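You operate a simulated robot arm through the tools that you are given. There is no shell and no other tool.

You run a simulated robot arm. Do the job below in one go: nothing can be reset, and whatever is moved stays where it is left.

Task
Scan the cast of case 205 and put it back in its box.
Fine: one whole scan, scanner off afterwards, dial left on CAST, the other case untouched.

Only the result counts: the job must be done as asked and must still hold three seconds after the hand-in. Knocking over, shifting, dropping, spilling or breaking anything else fails it.

Robot
A 6-joint arm with a two-finger gripper, fixed in place. Base frame: the origin is at the foot of the arm, x ahead of it, y to its left, z up. Readings come in cm, degrees, newtons and seconds.
Its first joint turns from -166.0 to 166.0 degrees. Payload 2.45 kg.
Tool frame: the origin (TCP) lies between the finger pads and is the grasp point; the fingertips stand 2 cm ahead of it; z points along the fingers, y is the line along which they close. The gripper opens to 14 cm. The gripper's body begins 16.8 cm behind the TCP.
Orientation is told as [roll, pitch, yaw] about the base's x, y, z axes, in that order, counted from this pose: with the fingers straight down and closing along the base's y, the tool's x points along the base's -x, its y along +y and its z along -z.

Tools
- The arm moves only by the tool drive_tool. Its argument "increments" is one flat list of numbers, 6 for each row, row after row: the shift along the tool's x, y, z in units of 50 mm (1.0 is 50 mm), then the turn, a rotation vector about the tool's x, y, z in units of 5 degrees (1.0 is 5 degrees). In form: [tx, ty, tz, rx, ry, rz, tx, ty, tz, rx, ry, rz, ...]. A call has 1 to 20 rows; each row shifts and turns the commanded pose from where the row before left it, along the tool's axes as they then stand. "jaw" is the gripper command, from -1 (fully open) to 1 (shut), values between in proportion, set as the call begins (left out, the last holds). A call with a number of a shift or a turn outside -1 to 1 is refused whole. Rows are played at 5 a second. More than 5 cm and 8.6 degrees between two rows, or a gripper value outside its range, and nothing of the call is played. Where a pose cannot be reached the arm comes as near as it can. A force on the tool above 90 N (or 10 N above the force at the start of the call, whichever is more), or a blocked arm, ends the call early, and 0.2 s more pass. Each finger travels about 4.5 cm/s and halts on what it meets, pressing with about 28 N; the grip force reading is that of the motor and also rises with nothing between the fingers. The clock runs only during rows and for 0.2 s after the last one: add rows that do not move to give the fingers time. The reply holds the time, the measured pose of the TCP, the force on the tool along the base axes, the opening and the grip force, in the units named above and with some noise, with the torque about the TCP (base axes, N m) and any sound that the robot's microphone picked up, and new pictures: "show" is both (left out), scene, wrist or none.
- Cameras (640 x 400 px; columns grow to the right, rows downward): "scene" is fixed at [21.92, -65.21, 157.39]; the picture's right is [0.71, -0.70, 0.00], its down [-0.42, -0.43, -0.80] and it looks along [0.56, 0.57, -0.60] (base axes); focal length 346 px, centre (320, 200). "wrist" rides on the gripper at [7.8, 1.1, -20.9] in the tool frame; the picture's right is [-0.14, 0.99, 0.00], its down [-0.92, -0.13, -0.37] and it looks along [-0.36, -0.05, 0.93] (tool axes); focal length 280 px, centre (320, 200). There is no depth. A picture from a camera that has moved, and an enlarged one, comes with that camera's place and axes in the base frame and with its lens.
- inspect(camera, box): a new picture of the part [left, top, right, bottom] of that camera's present view, enlarged. The clock stands still meanwhile.
- finish_job(): hands the job in; it is judged then, once.

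Places have to be worked out from the pictures, the camera data and where the tool is seen. Open the gripper and draw the arm clear of the work before you hand the job in, unless the task says otherwise.

The tools are called after "Request:" as a command line: name --argument value ..., lists and objects as JSON in quotes. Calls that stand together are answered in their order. drive_tool: Moves the arm, as the interface text tells. Its arguments: {"type":"object","properties":{"increments":{"type":"array"},"jaw":{"type":"number"},"show":{"type":"string","enum":["both","scene","wrist","none"]}},"required":["increments"]} The other tools are called the same way: inspect (camera, box) takes an enlarged picture of a part of a camera's view; finish_job () hands the job in.

At the start:

```text
time: 0.0
tcp_pos: [81.52, 36.01, 112.34]
orientation: [-0.1, -0.2, -0.1]
ft_force: [0.3, 0.2, -0.1]
wrist_torque: [0.0, -0.01, -0.01]
finger_gap: 13.98
grasp_force: 0.2
```

scene: 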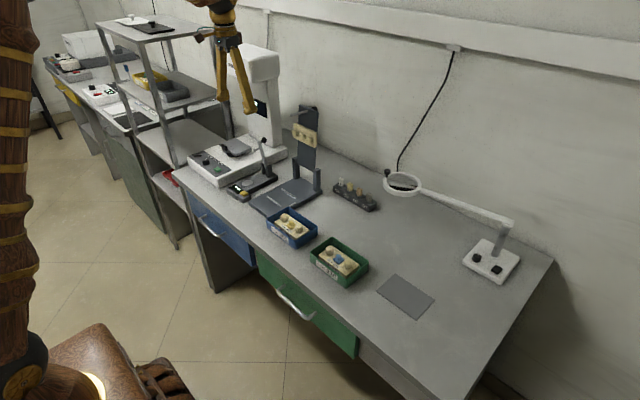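
wrist: 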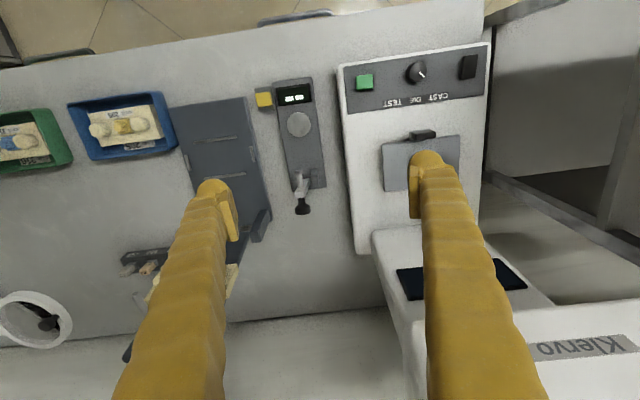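

I start by looking closely at the bench: the boxes, scanner, and dial.

Request:
inspect --camera "scene" --box '[170, 120, 330, 220]'

Request:
inspect --camera "scene" --box '[240, 190, 400, 290]'

Request:
inspect --camera "wrist" --box '[330, 40, 500, 146]'

Request:
inspect --camera "wrist" --box '[0, 70, 200, 195]'

Request:
inspect --camera "wrist" --box '[200, 70, 340, 230]'

```text
4.00 times, centred on (250, 170) of scene
camera zoom: at [21.92, -65.21, 157.39], right [0.71, -0.7, 0.0], down [-0.42, -0.43, -0.8], along [0.56, 0.57, -0.6], focal length 1383 px, centre (600, 320)
```

zoom: 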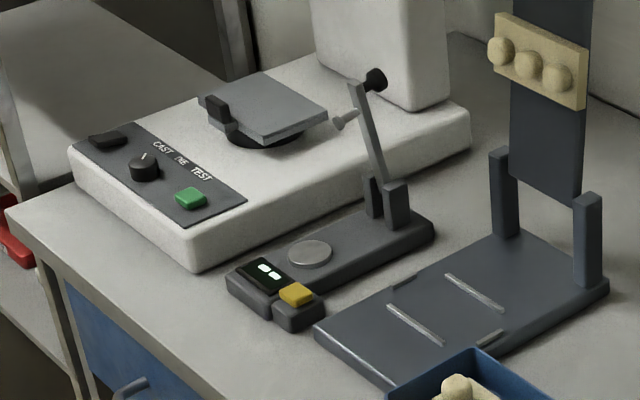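

```text
4.00 times, centred on (320, 240) of scene
camera zoom: at [21.92, -65.21, 157.39], right [0.71, -0.7, 0.0], down [-0.42, -0.43, -0.8], along [0.56, 0.57, -0.6], focal length 1383 px, centre (320, 40)
```

zoom: 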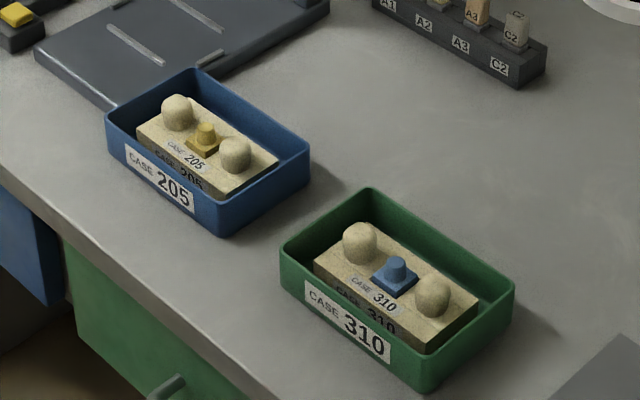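

```text
3.76 times, centred on (415, 93) of wrist
camera zoom: at [73.66, 37.01, 133.29], right [0.14, 0.99, 0.0], down [0.92, -0.13, 0.37], along [0.37, -0.05, -0.93], focal length 1056 px, centre (-38, 603)
```

zoom: 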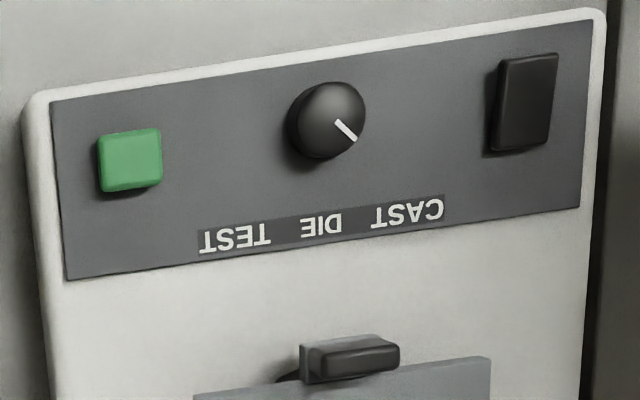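

```text
3.20 times, centred on (100, 132) of wrist
camera zoom: at [73.66, 37.01, 133.29], right [0.14, 0.99, 0.0], down [0.92, -0.13, 0.37], along [0.37, -0.05, -0.93], focal length 897 px, centre (1024, 416)
```

zoom: 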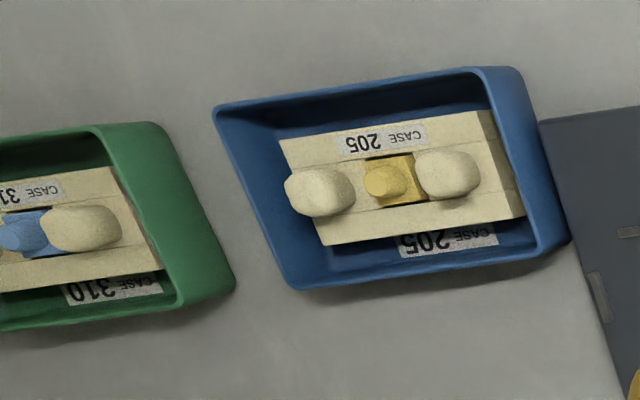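

```text
2.50 times, centred on (270, 150) of wrist
camera zoom: at [73.66, 37.01, 133.29], right [0.14, 0.99, 0.0], down [0.92, -0.13, 0.37], along [0.37, -0.05, -0.93], focal length 701 px, centre (445, 325)
```

zoom: 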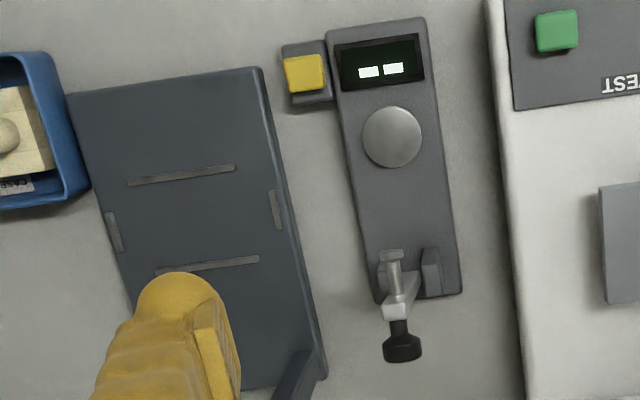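

The white "Klervo" machine with a CAST/DIE/TEST dial looks like the scanner. I look over the rest of the room and the machine's column before moving.

Request:
inspect --camera "scene" --box '[30, 0, 190, 100]'

Request:
inspect --camera "scene" --box '[180, 30, 340, 130]'

Request:
inspect --camera "wrist" --box '[340, 110, 640, 380]'

Request:
inspect --camera "scene" --box '[180, 130, 260, 190]'

Request:
inspect --camera "scene" --box '[380, 160, 540, 320]'

```text
4.00 times, centred on (110, 50) of scene
camera zoom: at [21.92, -65.21, 157.39], right [0.71, -0.7, 0.0], down [-0.42, -0.43, -0.8], along [0.56, 0.57, -0.6], focal length 1383 px, centre (1160, 800)
```

zoom: 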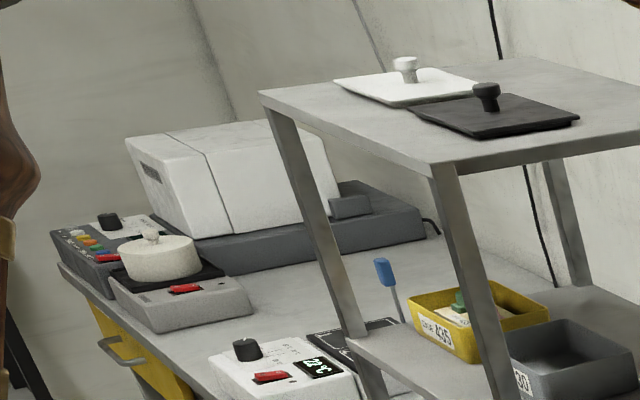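

```text
4.00 times, centred on (260, 80) of scene
camera zoom: at [21.92, -65.21, 157.39], right [0.71, -0.7, 0.0], down [-0.42, -0.43, -0.8], along [0.56, 0.57, -0.6], focal length 1383 px, centre (560, 680)
```

zoom: 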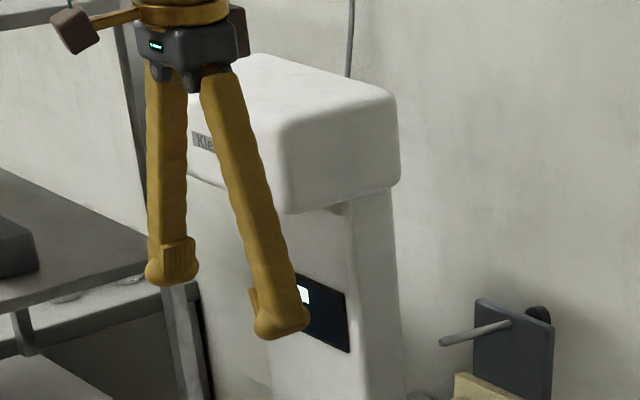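

```text
1.48 times, centred on (490, 245) of wrist
camera zoom: at [73.66, 37.01, 133.29], right [0.14, 0.99, 0.0], down [0.92, -0.13, 0.37], along [0.37, -0.05, -0.93], focal length 415 px, centre (68, 133)
```

zoom: 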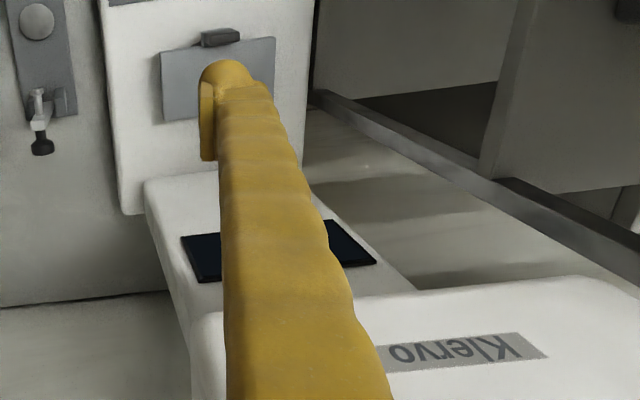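

```text
6.67 times, centred on (220, 160) of scene
camera zoom: at [21.92, -65.21, 157.39], right [0.71, -0.7, 0.0], down [-0.42, -0.43, -0.8], along [0.56, 0.57, -0.6], focal length 2306 px, centre (987, 467)
```

zoom: 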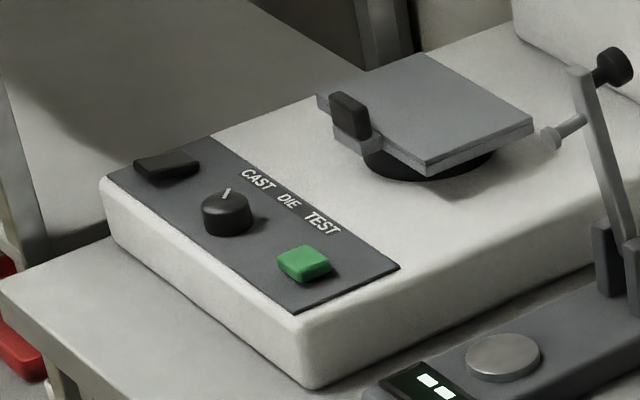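

```text
2.50 times, centred on (460, 240) of scene
camera zoom: at [21.92, -65.21, 157.39], right [0.71, -0.7, 0.0], down [-0.42, -0.43, -0.8], along [0.56, 0.57, -0.6], focal length 865 px, centre (-30, 100)
```

zoom: 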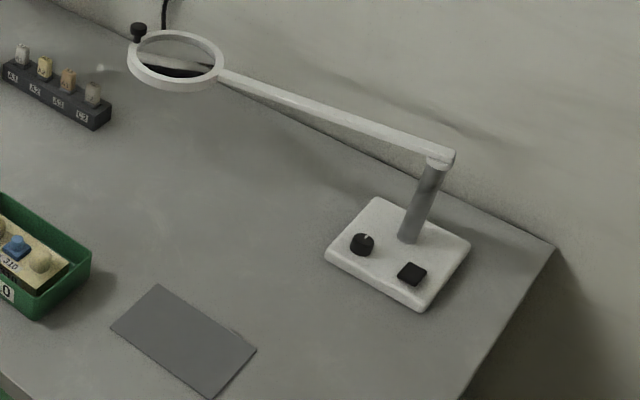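

Everything looks aligned with the base axes, and the scanner head's front sits near x≈93, z≥116. I move back and to the left for a clear look at the scanner panel and plate.

Request:
drive_tool --increments '[0.5, 0.6, 0.2, 0, 0, 0, 0.5, 0.6, 0.2, 0, 0, 0, 0.5, 0.6, 0.2, 0, 0, 0, 0.5, 0.6, 0.2, 0, 0, 0, 0, 0, 0, 0, 0, 0]' --jaw -1

```text
time: 1.2
tcp_pos: [71.37, 47.87, 108.33]
orientation: [0.0, -0.2, 0.0]
ft_force: [0.4, -0.7, -0.6]
wrist_torque: [0.01, -0.01, -0.02]
finger_gap: 13.99
grasp_force: 0.0
camera wrist: at [63.59, 49.0, 129.15], right [0.14, 0.99, 0.0], down [0.92, -0.13, 0.37], along [0.37, -0.05, -0.93], focal length 280 px, centre (320, 200)
```

scene: 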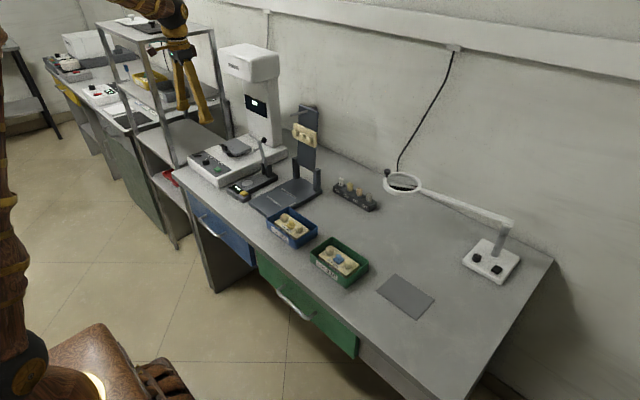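
wrist: 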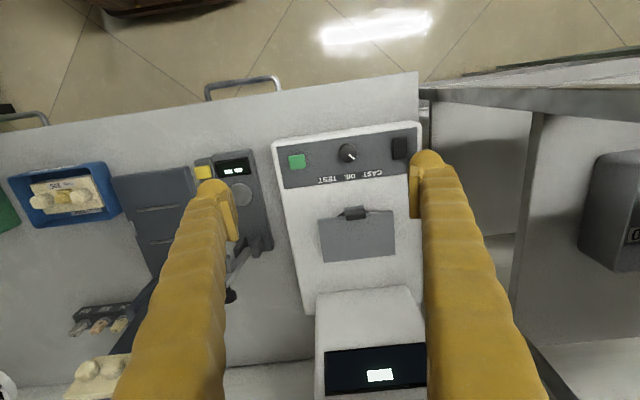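

Request:
inspect --camera "wrist" --box '[270, 115, 430, 215]'

Request:
inspect --camera "wrist" --box '[290, 190, 450, 290]'

Request:
inspect --camera "wrist" --box '[300, 290, 460, 390]'

Request:
inspect --camera "scene" --box '[210, 40, 290, 140]'

Request:
inspect --camera "scene" --box '[210, 130, 260, 165]'

```text
4.00 times, centred on (350, 165) of wrist
camera zoom: at [63.59, 49.0, 129.15], right [0.14, 0.99, 0.0], down [0.92, -0.13, 0.37], along [0.37, -0.05, -0.93], focal length 1122 px, centre (200, 340)
```

zoom: 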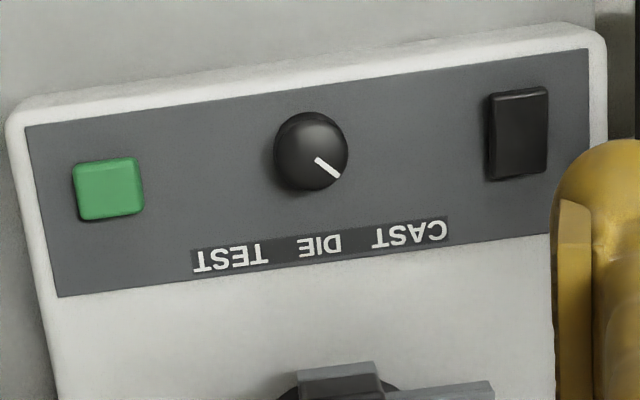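

```text
4.00 times, centred on (370, 240) of wrist
camera zoom: at [63.59, 49.0, 129.15], right [0.14, 0.99, 0.0], down [0.92, -0.13, 0.37], along [0.37, -0.05, -0.93], focal length 1122 px, centre (120, 40)
```

zoom: 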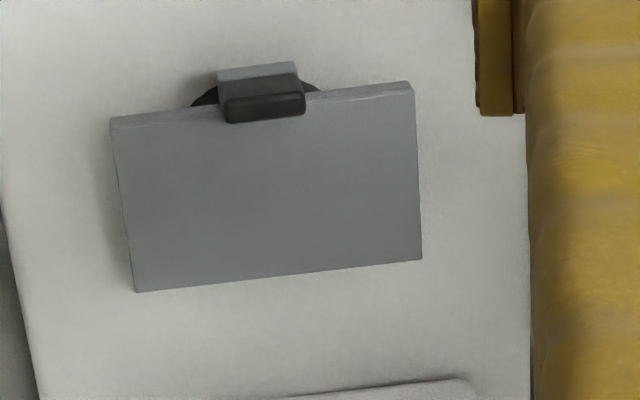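

```text
4.00 times, centred on (380, 340) of wrist
camera zoom: at [63.59, 49.0, 129.15], right [0.14, 0.99, 0.0], down [0.92, -0.13, 0.37], along [0.37, -0.05, -0.93], focal length 1122 px, centre (80, -360)
```

zoom: 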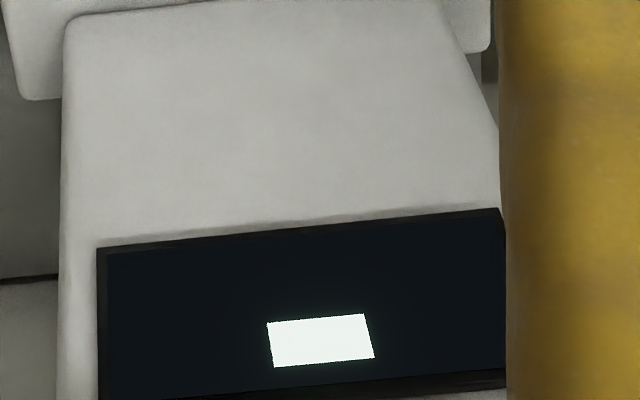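

```text
4.00 times, centred on (250, 90) of scene
camera zoom: at [21.92, -65.21, 157.39], right [0.71, -0.7, 0.0], down [-0.42, -0.43, -0.8], along [0.56, 0.57, -0.6], focal length 1383 px, centre (600, 640)
```

zoom: 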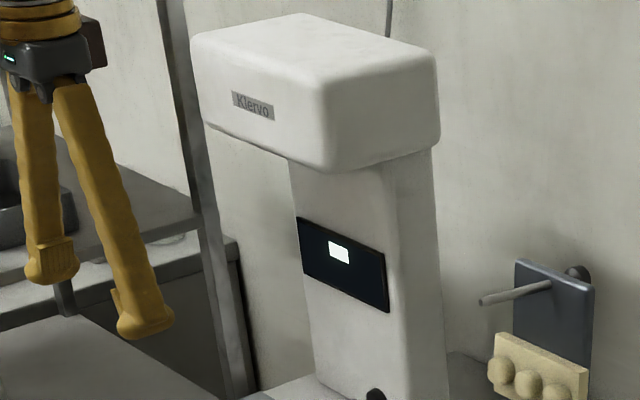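

```text
11.43 times, centred on (235, 148) of scene
camera zoom: at [21.92, -65.21, 157.39], right [0.71, -0.7, 0.0], down [-0.42, -0.43, -0.8], along [0.56, 0.57, -0.6], focal length 3952 px, centre (1291, 800)
```

zoom: 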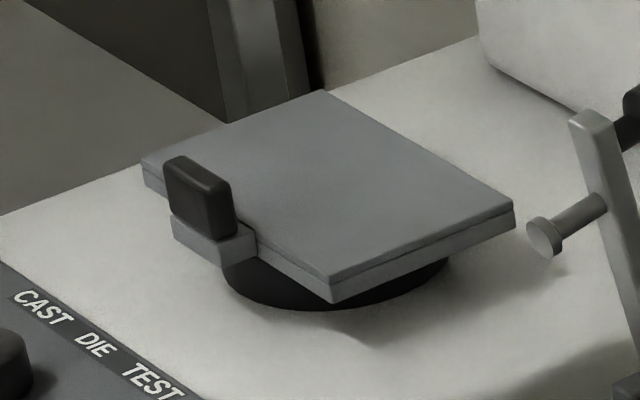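

The dial pointer lines up with CAST, and the screen is lit with one white block. To understand the plate with the black tab and the screen, I tilt the tool forward for a more horizontal view.

Request:
drive_tool --increments '[0, 0, 0, 0, -1, 0, 0, 0, 0, 0, -1, 0, 0, 0, 0, 0, -1, 0, 0, 0, 0, 0, -1, 0, 0, 0, 0, 0, -1, 0, 0, 0, 0, 0, -1, 0, 0, 0, 0, 0, 0, 0]'

Request:
inspect --camera "wrist" --box '[240, 100, 440, 225]'

Request:
inspect --camera "wrist" --box '[240, 200, 440, 325]'

```text
time: 2.8
tcp_pos: [71.45, 47.94, 108.47]
orientation: [0.0, -30.1, 0.0]
ft_force: [-0.2, 0.7, -0.2]
wrist_torque: [-0.01, -0.02, -0.01]
finger_gap: 14.0
grasp_force: 0.1
camera wrist: at [54.26, 48.97, 122.55], right [0.12, 0.99, 0.07], down [0.61, -0.13, 0.78], along [0.78, -0.05, -0.62], focal length 280 px, centre (320, 200)
```

scene: 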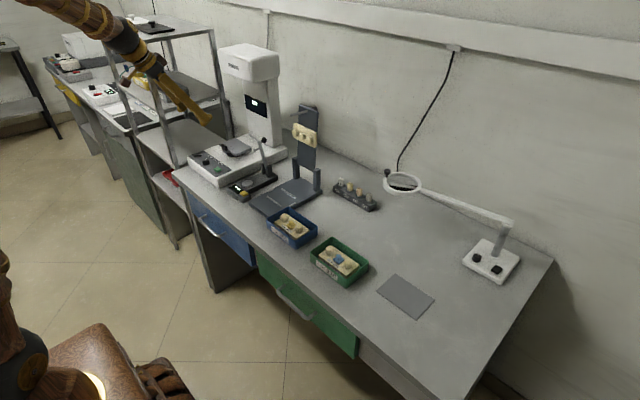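
wrist: 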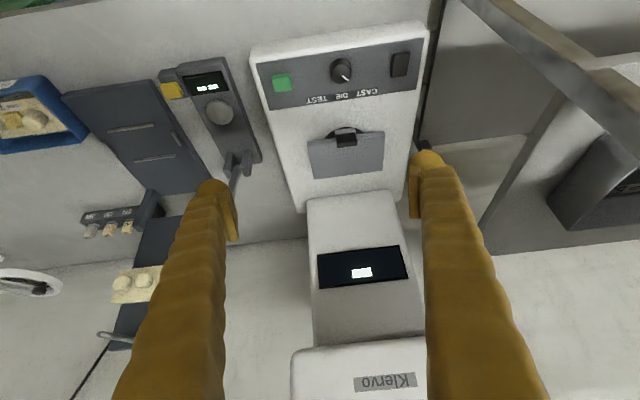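

```text
3.20 times, centred on (340, 162) of wrist
camera zoom: at [54.26, 48.97, 122.55], right [0.12, 0.99, 0.07], down [0.61, -0.13, 0.78], along [0.78, -0.05, -0.62], focal length 897 px, centre (256, 320)
```

zoom: 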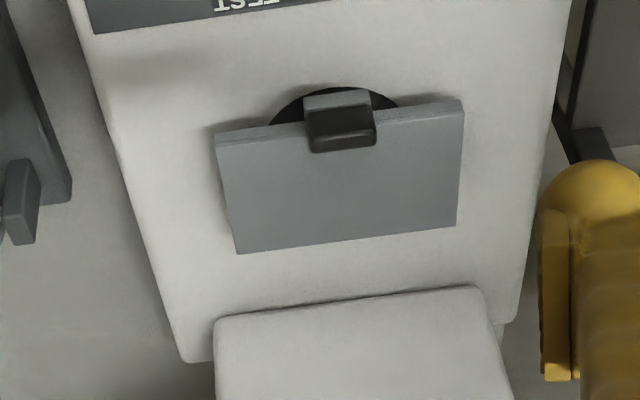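

```text
3.20 times, centred on (340, 262) of wrist
camera zoom: at [54.26, 48.97, 122.55], right [0.12, 0.99, 0.07], down [0.61, -0.13, 0.78], along [0.78, -0.05, -0.62], focal length 897 px, centre (256, 0)
```

zoom: 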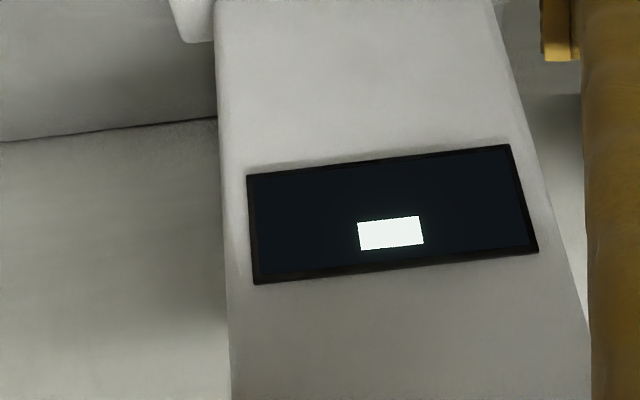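

Request:
inspect --camera "wrist" --box '[370, 40, 430, 90]'

Request:
inspect --camera "wrist" --box '[310, 45, 390, 110]'

Request:
inspect --camera "wrist" --box '[0, 60, 110, 170]'

Request:
inspect --camera "scene" --box '[185, 145, 225, 175]'

Request:
inspect --camera "scene" --box '[260, 200, 325, 250]'

```text
8.00 times, centred on (400, 65) of wrist
camera zoom: at [54.26, 48.97, 122.55], right [0.12, 0.99, 0.07], down [0.61, -0.13, 0.78], along [0.78, -0.05, -0.62], focal length 2243 px, centre (-320, 1280)
```

zoom: 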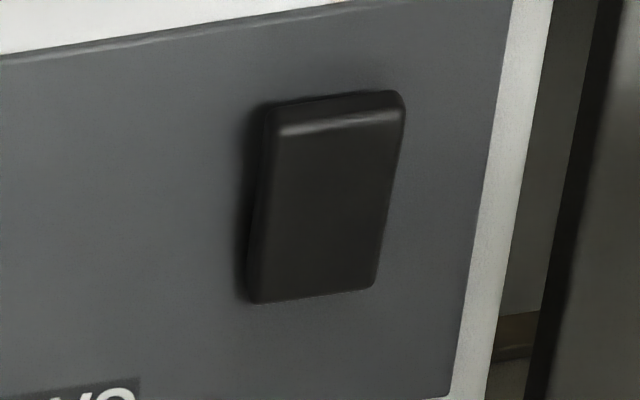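

```text
6.15 times, centred on (350, 78) of wrist
camera zoom: at [54.26, 48.97, 122.55], right [0.12, 0.99, 0.07], down [0.61, -0.13, 0.78], along [0.78, -0.05, -0.62], focal length 1726 px, centre (135, 954)
```

zoom: 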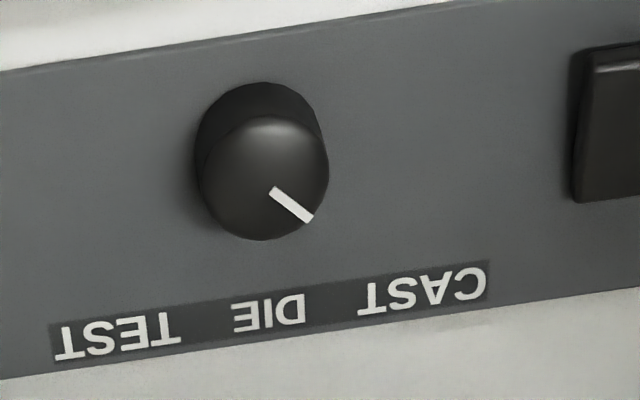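

```text
3.64 times, centred on (55, 115) of wrist
camera zoom: at [54.26, 48.97, 122.55], right [0.12, 0.99, 0.07], down [0.61, -0.13, 0.78], along [0.78, -0.05, -0.62], focal length 1020 px, centre (1284, 509)
```

zoom: 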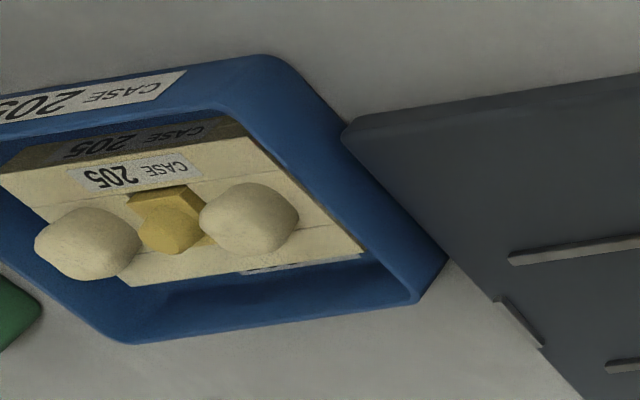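

```text
13.33 times, centred on (205, 160) of scene
camera zoom: at [21.92, -65.21, 157.39], right [0.71, -0.7, 0.0], down [-0.42, -0.43, -0.8], along [0.56, 0.57, -0.6], focal length 4611 px, centre (1853, 733)
```

zoom: 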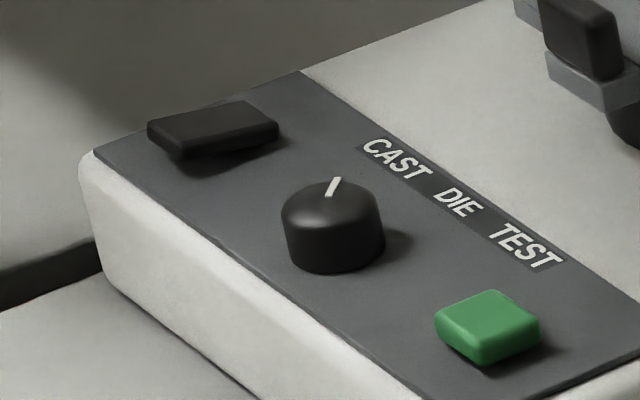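

```text
8.00 times, centred on (292, 225) of scene
camera zoom: at [21.92, -65.21, 157.39], right [0.71, -0.7, 0.0], down [-0.42, -0.43, -0.8], along [0.56, 0.57, -0.6], focal length 2767 px, centre (540, 0)
```

zoom: 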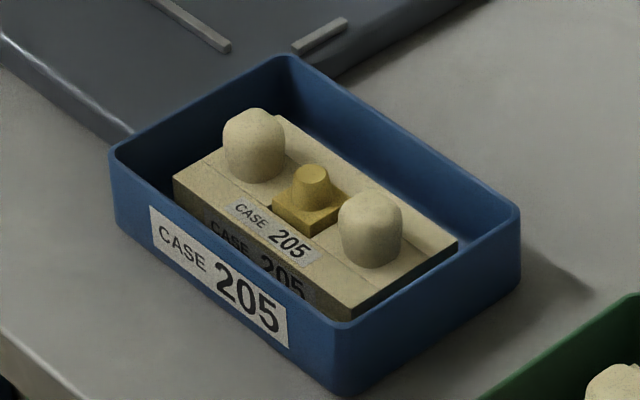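

Request:
inspect --camera "scene" --box '[218, 136, 254, 160]'

Request:
inspect --camera "wrist" --box '[300, 120, 390, 185]'

Request:
inspect --camera "scene" --box '[220, 136, 238, 150]'

Request:
inspect --camera "scene" --box '[244, 92, 270, 120]'

```text
16.00 times, centred on (236, 148) of scene
camera zoom: at [21.92, -65.21, 157.39], right [0.71, -0.7, 0.0], down [-0.42, -0.43, -0.8], along [0.56, 0.57, -0.6], focal length 5534 px, centre (1664, 1032)
```

zoom: 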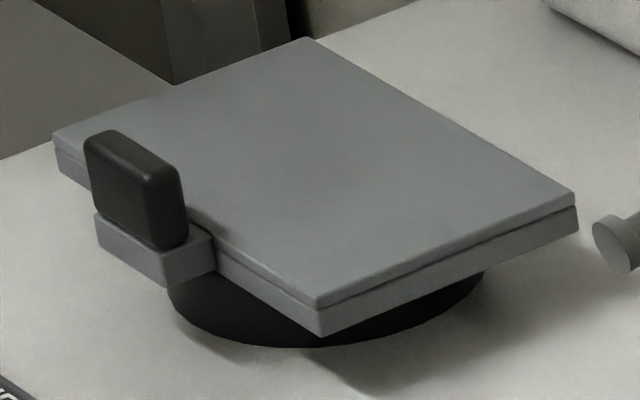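

```text
6.15 times, centred on (345, 152) of wrist
camera zoom: at [54.26, 48.97, 122.55], right [0.12, 0.99, 0.07], down [0.61, -0.13, 0.78], along [0.78, -0.05, -0.62], focal length 1726 px, centre (166, 492)
```

zoom: 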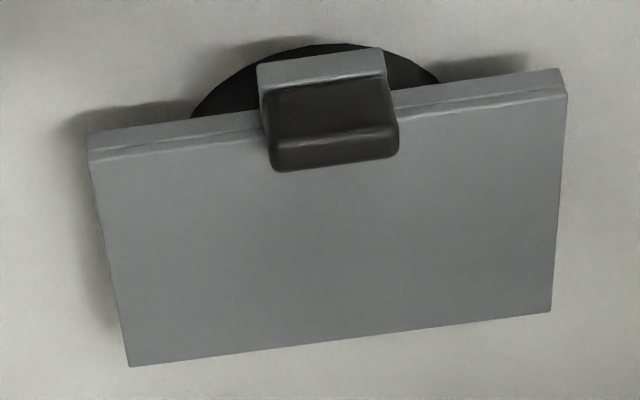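

```text
16.00 times, centred on (229, 143) of scene
camera zoom: at [21.92, -65.21, 157.39], right [0.71, -0.7, 0.0], down [-0.42, -0.43, -0.8], along [0.56, 0.57, -0.6], focal length 5534 px, centre (1776, 1112)
```

zoom: 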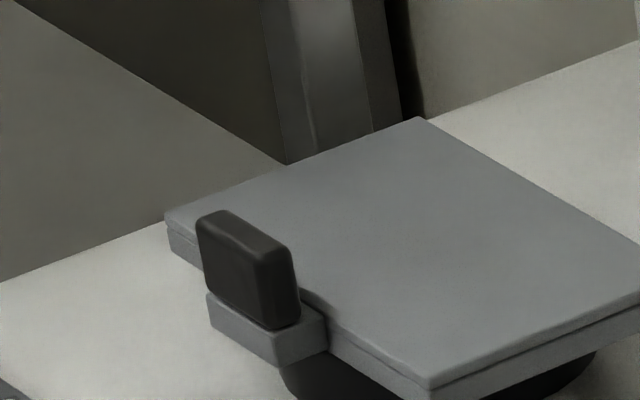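

```text
14.29 times, centred on (257, 106) of scene
camera zoom: at [21.92, -65.21, 157.39], right [0.71, -0.7, 0.0], down [-0.42, -0.43, -0.8], along [0.56, 0.57, -0.6], focal length 4941 px, centre (1220, 1543)
```

zoom: 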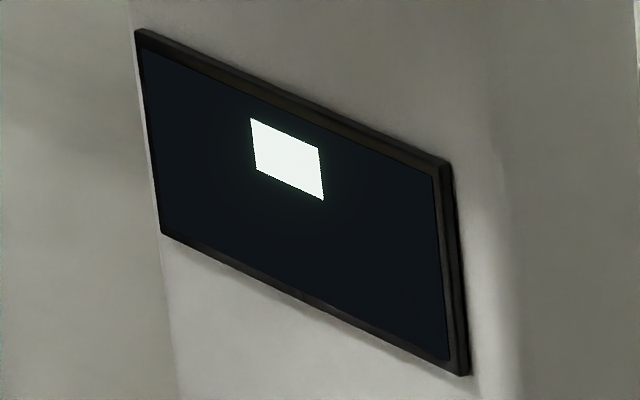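

I now straighten the tool and go over box 205 (estimated near x 74, y 0) to measure it and the cast from above.

Request:
drive_tool --increments '[0, -0.96, 0, 0, 1, 0, 0, -0.96, 0, 0, 1, 0, 0, -0.96, 0, 0, 1, 0, 0, -0.96, 0, 0, 1, 0, 0, -0.96, 0, 0, 1, 0, 0, -0.96, 0, 0, 1, 0, 0, -0.96, 0, 0, 0, 0, 0, -0.96, 0, 0, 0, 0, 0, -0.96, 0, 0, 0, 0, 0, -0.96, 0, 0, 0, 0, 0, 0, 0, 0, 0, 0]' --show "wrist"

Request:
inspect --camera "wrist" --box '[240, 80, 400, 180]'

Request:
inspect --camera "scene" --box '[262, 202, 326, 252]'

```text
time: 5.2
tcp_pos: [71.42, -0.03, 108.37]
orientation: [0.0, -0.1, 0.0]
ft_force: [-0.3, 0.0, -0.2]
wrist_torque: [0.02, 0.0, -0.03]
finger_gap: 13.97
grasp_force: 0.1
camera wrist: at [63.63, 1.01, 129.36], right [0.14, 0.99, 0.0], down [0.92, -0.13, 0.37], along [0.37, -0.05, -0.93], focal length 280 px, centre (320, 200)
```

wrist: 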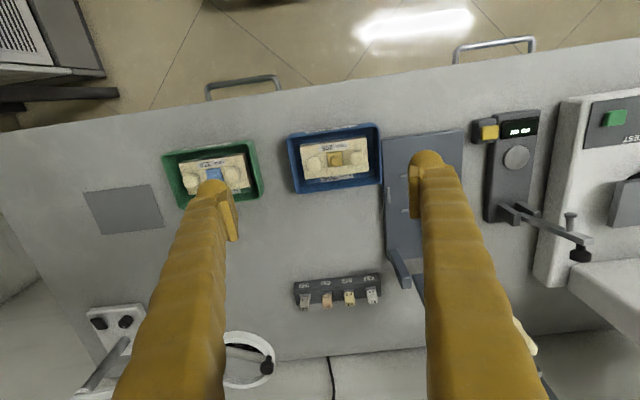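

```text
4.00 times, centred on (320, 130) of wrist
camera zoom: at [63.63, 1.01, 129.36], right [0.14, 0.99, 0.0], down [0.92, -0.13, 0.37], along [0.37, -0.05, -0.93], focal length 1122 px, centre (320, 480)
```

zoom: 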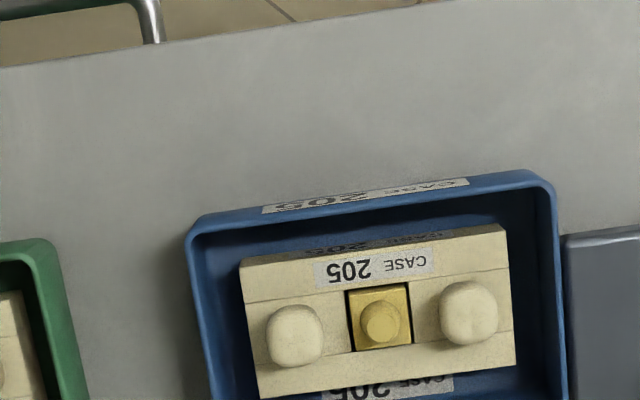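

```text
8.00 times, centred on (294, 227) of scene
camera zoom: at [21.92, -65.21, 157.39], right [0.71, -0.7, 0.0], down [-0.42, -0.43, -0.8], along [0.56, 0.57, -0.6], focal length 2767 px, centre (528, -16)
```

zoom: 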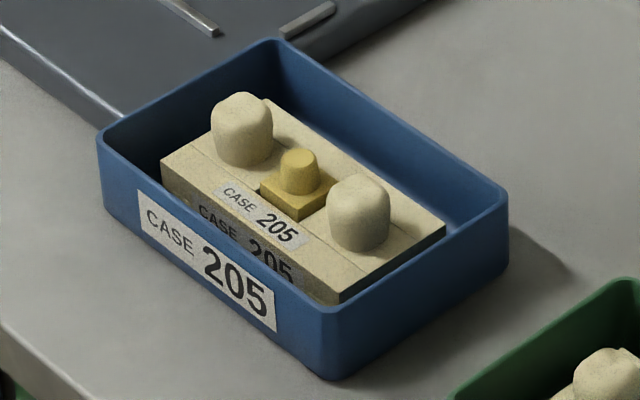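

Request:
inspect --camera "wrist" --box '[280, 118, 388, 198]'

Request:
inspect --camera "wrist" --box '[190, 140, 250, 250]'

Request:
inspect --camera "wrist" --box '[395, 140, 455, 250]'

```text
5.00 times, centred on (334, 158) of wrist
camera zoom: at [63.63, 1.01, 129.36], right [0.14, 0.99, 0.0], down [0.92, -0.13, 0.37], along [0.37, -0.05, -0.93], focal length 1402 px, centre (250, 410)
```

zoom: 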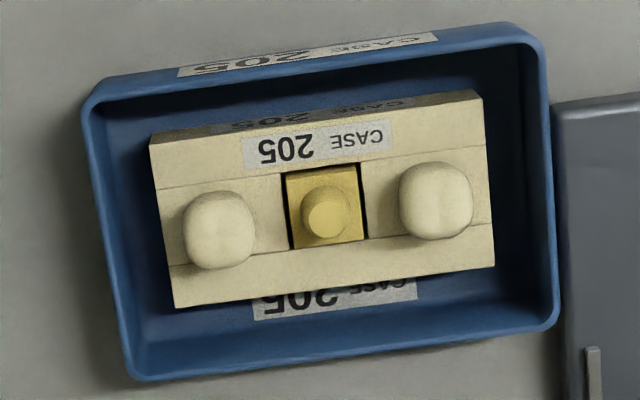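

```text
3.64 times, centred on (220, 195) of wrist
camera zoom: at [63.63, 1.01, 129.36], right [0.14, 0.99, 0.0], down [0.92, -0.13, 0.37], along [0.37, -0.05, -0.93], focal length 1020 px, centre (684, 218)
```

zoom: 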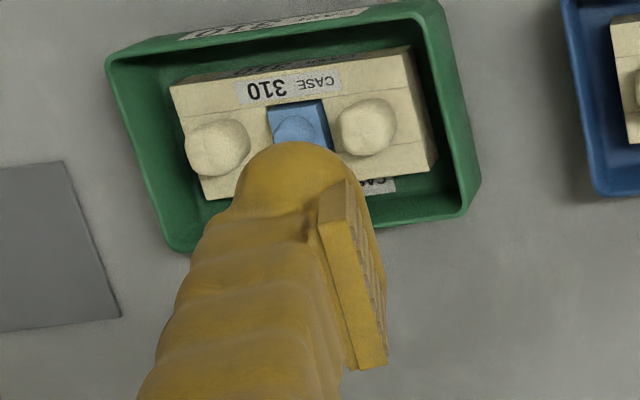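

```text
3.64 times, centred on (425, 195) of wrist
camera zoom: at [63.63, 1.01, 129.36], right [0.14, 0.99, 0.0], down [0.92, -0.13, 0.37], along [0.37, -0.05, -0.93], focal length 1020 px, centre (-62, 218)
```

zoom: 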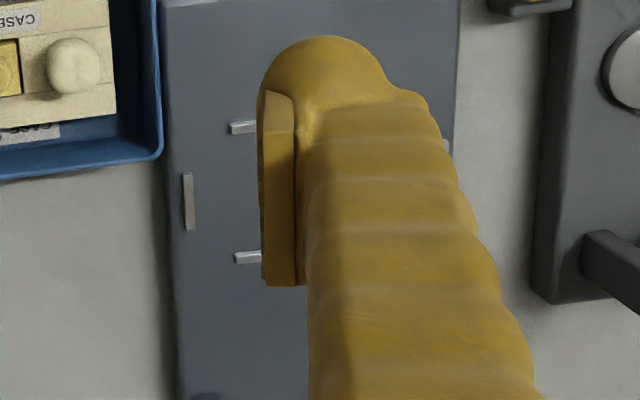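

Box 205's rim is near z≈84.7, and its cast spans about 10.8 cm in y by 5.8 cm in x, centred near (74.5, 1.95). The end gaps are too tight for the fingers, so I plan to grip the outer sides of the two molars, closing along y. I come down to z≈95 above it to refine the estimate.

Request:
drive_tool --increments '[-0.155, 0.0965, 0.67, 0, 0, 0, -0.155, 0.0965, 0.67, 0, 0, 0, -0.155, 0.0965, 0.67, 0, 0, 0, -0.155, 0.0965, 0.67, 0, 0, 0, 0, 0, 0, 0, 0, 0]'

Request:
inspect --camera "wrist" --box '[220, 110, 420, 235]'

Request:
inspect --camera "scene" --box '[250, 180, 340, 250]'

```text
time: 6.4
tcp_pos: [74.43, 1.77, 94.95]
orientation: [0.0, -0.1, -0.1]
ft_force: [0.1, -0.5, 0.6]
wrist_torque: [-0.02, 0.02, 0.0]
finger_gap: 13.99
grasp_force: 0.0
camera wrist: at [66.59, 2.78, 115.84], right [0.14, 0.99, 0.0], down [0.92, -0.13, 0.37], along [0.37, -0.05, -0.93], focal length 280 px, centre (320, 200)
```

scene: 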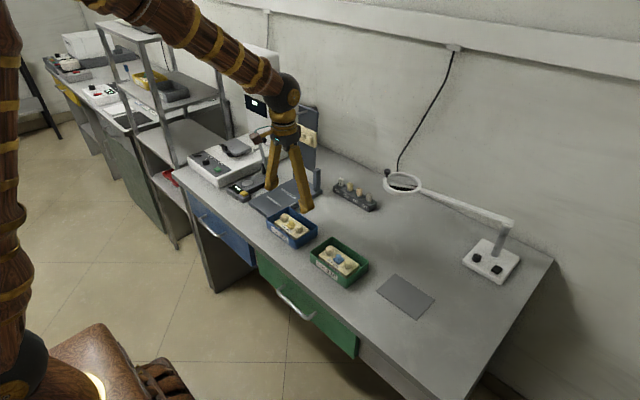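
wrist: 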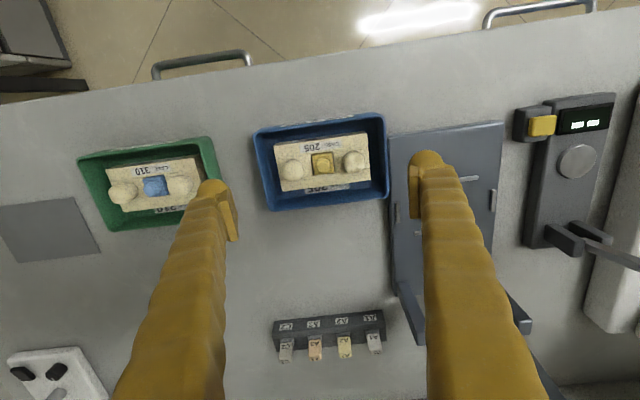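

```text
3.20 times, centred on (320, 172) of wrist
camera zoom: at [66.59, 2.78, 115.84], right [0.14, 0.99, 0.0], down [0.92, -0.13, 0.37], along [0.37, -0.05, -0.93], focal length 897 px, centre (320, 288)
```

zoom: 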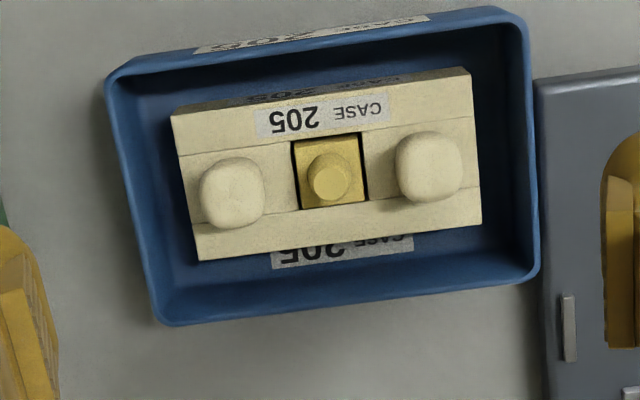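

```text
5.71 times, centred on (295, 215) of scene
camera zoom: at [21.92, -65.21, 157.39], right [0.71, -0.7, 0.0], down [-0.42, -0.43, -0.8], along [0.56, 0.57, -0.6], focal length 1976 px, centre (463, 114)
```

zoom: 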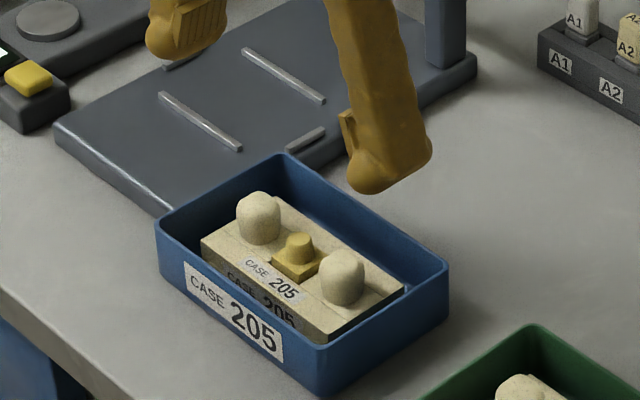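

The closer view puts the molars at y≈-1.5 and 5.55, x≈74.6, with the pair's outer width about 9.45 cm and the block top near z≈84. I set the opening to about 10.2 cm and go down to z≈87.5, stopping above the block.

Request:
drive_tool --increments '[-0.034, 0.052, 0, 0, 0, 0, 0, 0, 0, 0, 0, 0, 0, 0, 0, 0, 0, 0, 0, 0, 0, 0, 0, 0, 0, 0, 0.5, 0, 0, 0, 0, 0, 0.5, 0, 0, 0, 0, 0, 0.4, 0, 0, 0, 0, 0, 0.1, 0, 0, 0, 0, 0, 0, 0, 0, 0]' --jaw -0.457

Request:
inspect --camera "wrist" --box '[220, 110, 420, 235]'

Request:
inspect --camera "scene" --box '[262, 190, 326, 240]'

```text
time: 8.4
tcp_pos: [74.74, 2.13, 87.51]
orientation: [0.0, -0.1, -0.1]
ft_force: [0.5, 0.1, -0.2]
wrist_torque: [0.01, 0.0, -0.02]
finger_gap: 10.22
grasp_force: 0.0
camera wrist: at [66.96, 3.19, 108.38], right [0.14, 0.99, 0.0], down [0.92, -0.13, 0.37], along [0.37, -0.05, -0.93], focal length 280 px, centre (320, 200)
```

scene: 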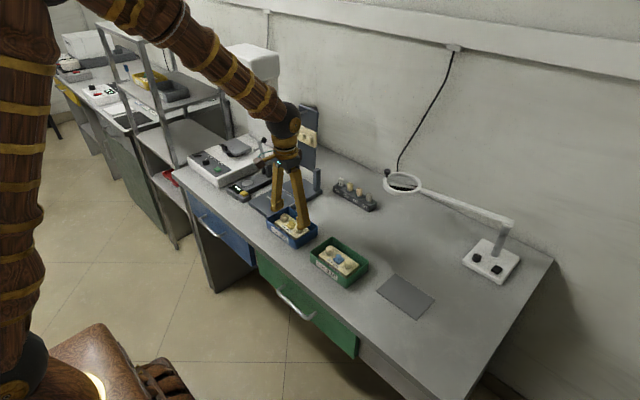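
wrist: 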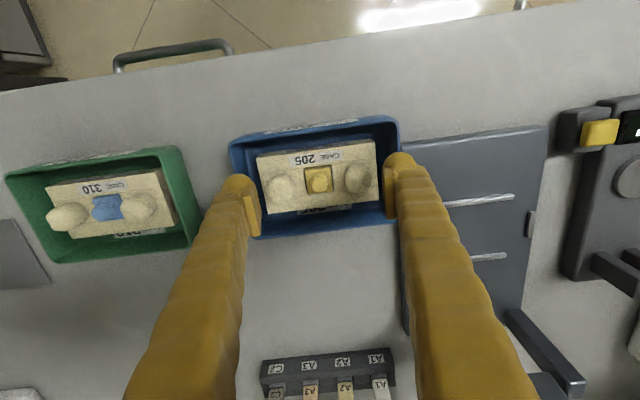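

```text
3.20 times, centred on (320, 172) of wrist
camera zoom: at [66.96, 3.19, 108.38], right [0.14, 0.99, 0.0], down [0.92, -0.13, 0.37], along [0.37, -0.05, -0.93], focal length 897 px, centre (320, 288)
```

zoom: 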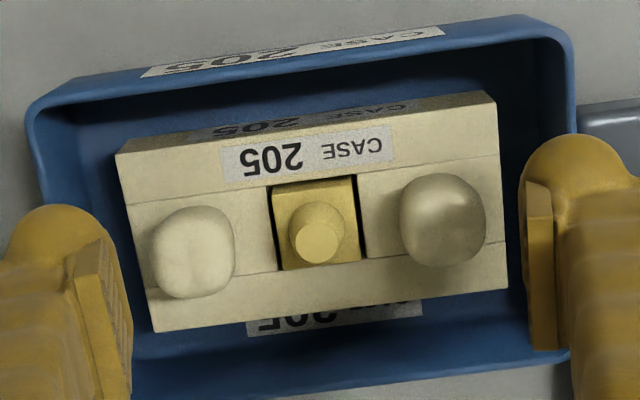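

```text
8.00 times, centred on (294, 215) of scene
camera zoom: at [21.92, -65.21, 157.39], right [0.71, -0.7, 0.0], down [-0.42, -0.43, -0.8], along [0.56, 0.57, -0.6], focal length 2767 px, centre (528, 80)
```

zoom: 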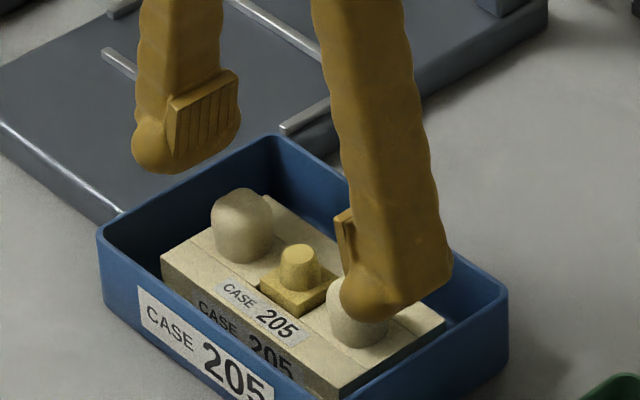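

The fingertips straddle the molars evenly, in line with the numbers. I narrow slightly to 9.9 cm and go down in small steps, watching the force in case a finger meets the rim or the block.

Request:
drive_tool --increments '[0.04, -0.018, 0, 0, 0, 0, 0, 0, 0.04, 0, 0, 0, 0, 0, 0.04, 0, 0, 0, 0, 0, 0.04, 0, 0, 0, 0, 0, 0.04, 0, 0, 0, 0, 0, 0.04, 0, 0, 0, 0, 0, 0, 0, 0, 0]' --jaw -0.414

Request:
inspect --camera "wrist" --box '[220, 110, 420, 235]'

Request:
inspect --camera "scene" --box '[262, 190, 326, 240]'

```text
time: 10.0
tcp_pos: [74.65, 1.91, 86.55]
orientation: [0.0, 0.0, 0.0]
ft_force: [-0.5, -0.2, 0.2]
wrist_torque: [0.01, -0.03, 0.02]
finger_gap: 9.9
grasp_force: 0.1
camera wrist: at [66.79, 3.07, 107.41], right [0.14, 0.99, 0.0], down [0.92, -0.13, 0.37], along [0.37, -0.05, -0.93], focal length 280 px, centre (320, 200)
```

scene: 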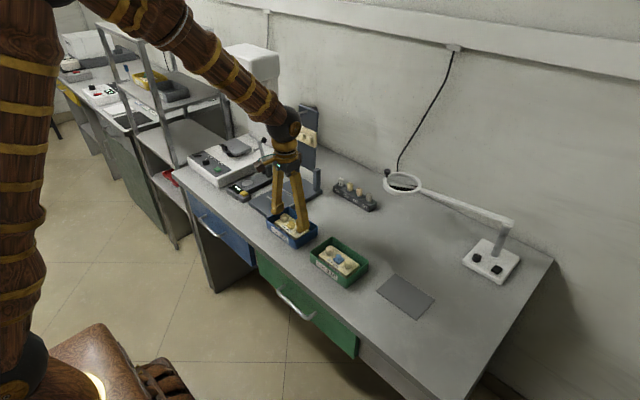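
wrist: 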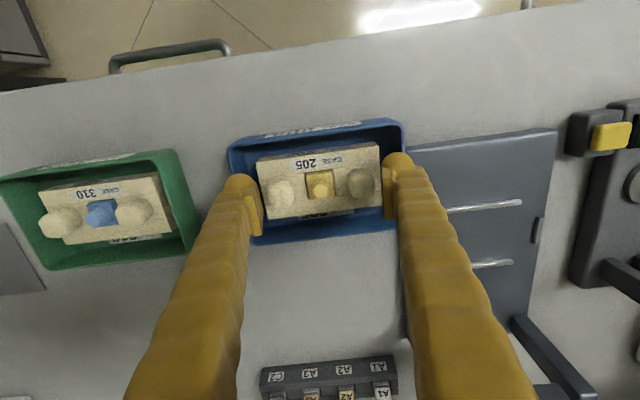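

```text
3.20 times, centred on (320, 172) of wrist
camera zoom: at [66.79, 3.07, 107.41], right [0.14, 0.99, 0.0], down [0.92, -0.13, 0.37], along [0.37, -0.05, -0.93], focal length 897 px, centre (320, 288)
```

zoom: 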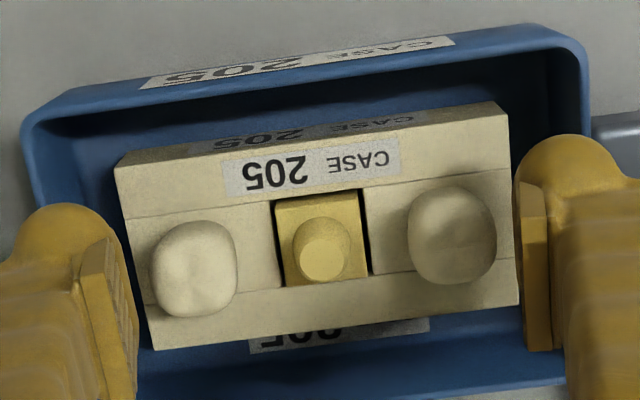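

```text
8.00 times, centred on (294, 215) of scene
camera zoom: at [21.92, -65.21, 157.39], right [0.71, -0.7, 0.0], down [-0.42, -0.43, -0.8], along [0.56, 0.57, -0.6], focal length 2767 px, centre (528, 80)
```

zoom: 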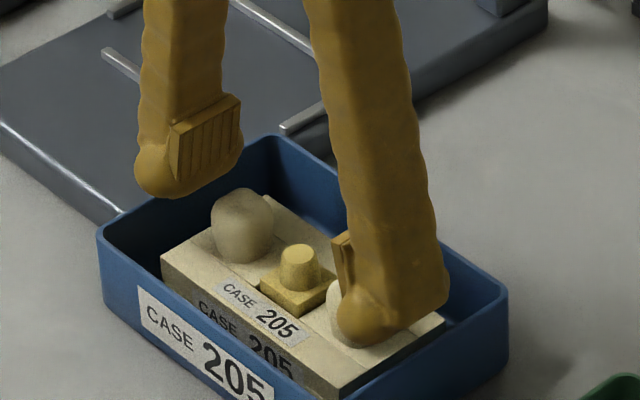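

There has been no contact yet, and the pads are still near the molar tops, so I keep descending slowly to feel for the block top.

Request:
drive_tool --increments '[0, 0.01, 0.03, 0, 0, 0, 0, 0, 0.03, 0, 0, 0, 0, 0, 0.03, 0, 0, 0, 0, 0, 0.03, 0, 0, 0, 0, 0, 0.03, 0, 0, 0, 0, 0, 0, 0, 0, 0]'

Request:
inspect --camera "scene" --box '[262, 190, 326, 240]'

```text
time: 11.4
tcp_pos: [74.54, 2.15, 85.7]
orientation: [0.1, -0.1, 0.1]
ft_force: [-0.1, 0.5, 0.3]
wrist_torque: [-0.01, -0.03, 0.0]
finger_gap: 9.89
grasp_force: 0.0
camera wrist: at [66.74, 3.18, 106.59], right [0.14, 0.99, 0.0], down [0.92, -0.13, 0.37], along [0.37, -0.05, -0.93], focal length 280 px, centre (320, 200)
```

scene: 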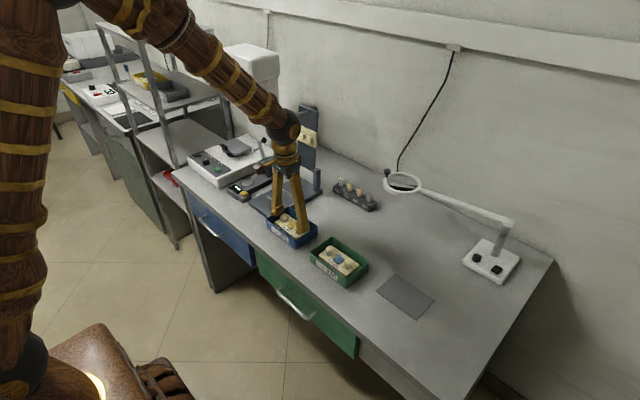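
wrist: 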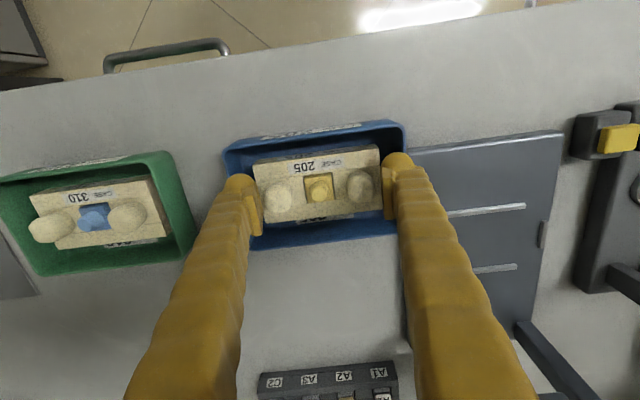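

```text
8.00 times, centred on (294, 215) of scene
camera zoom: at [21.92, -65.21, 157.39], right [0.71, -0.7, 0.0], down [-0.42, -0.43, -0.8], along [0.56, 0.57, -0.6], focal length 2767 px, centre (528, 80)
```

zoom: 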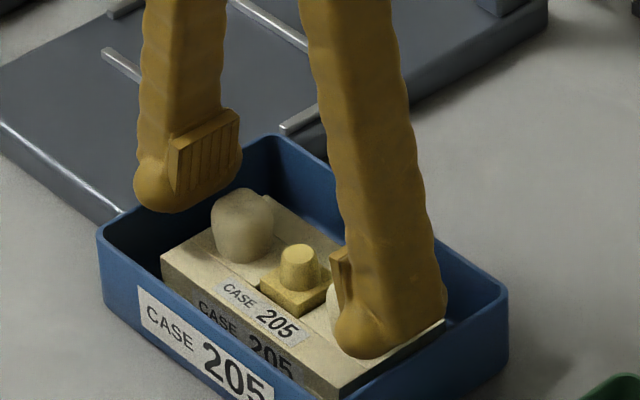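

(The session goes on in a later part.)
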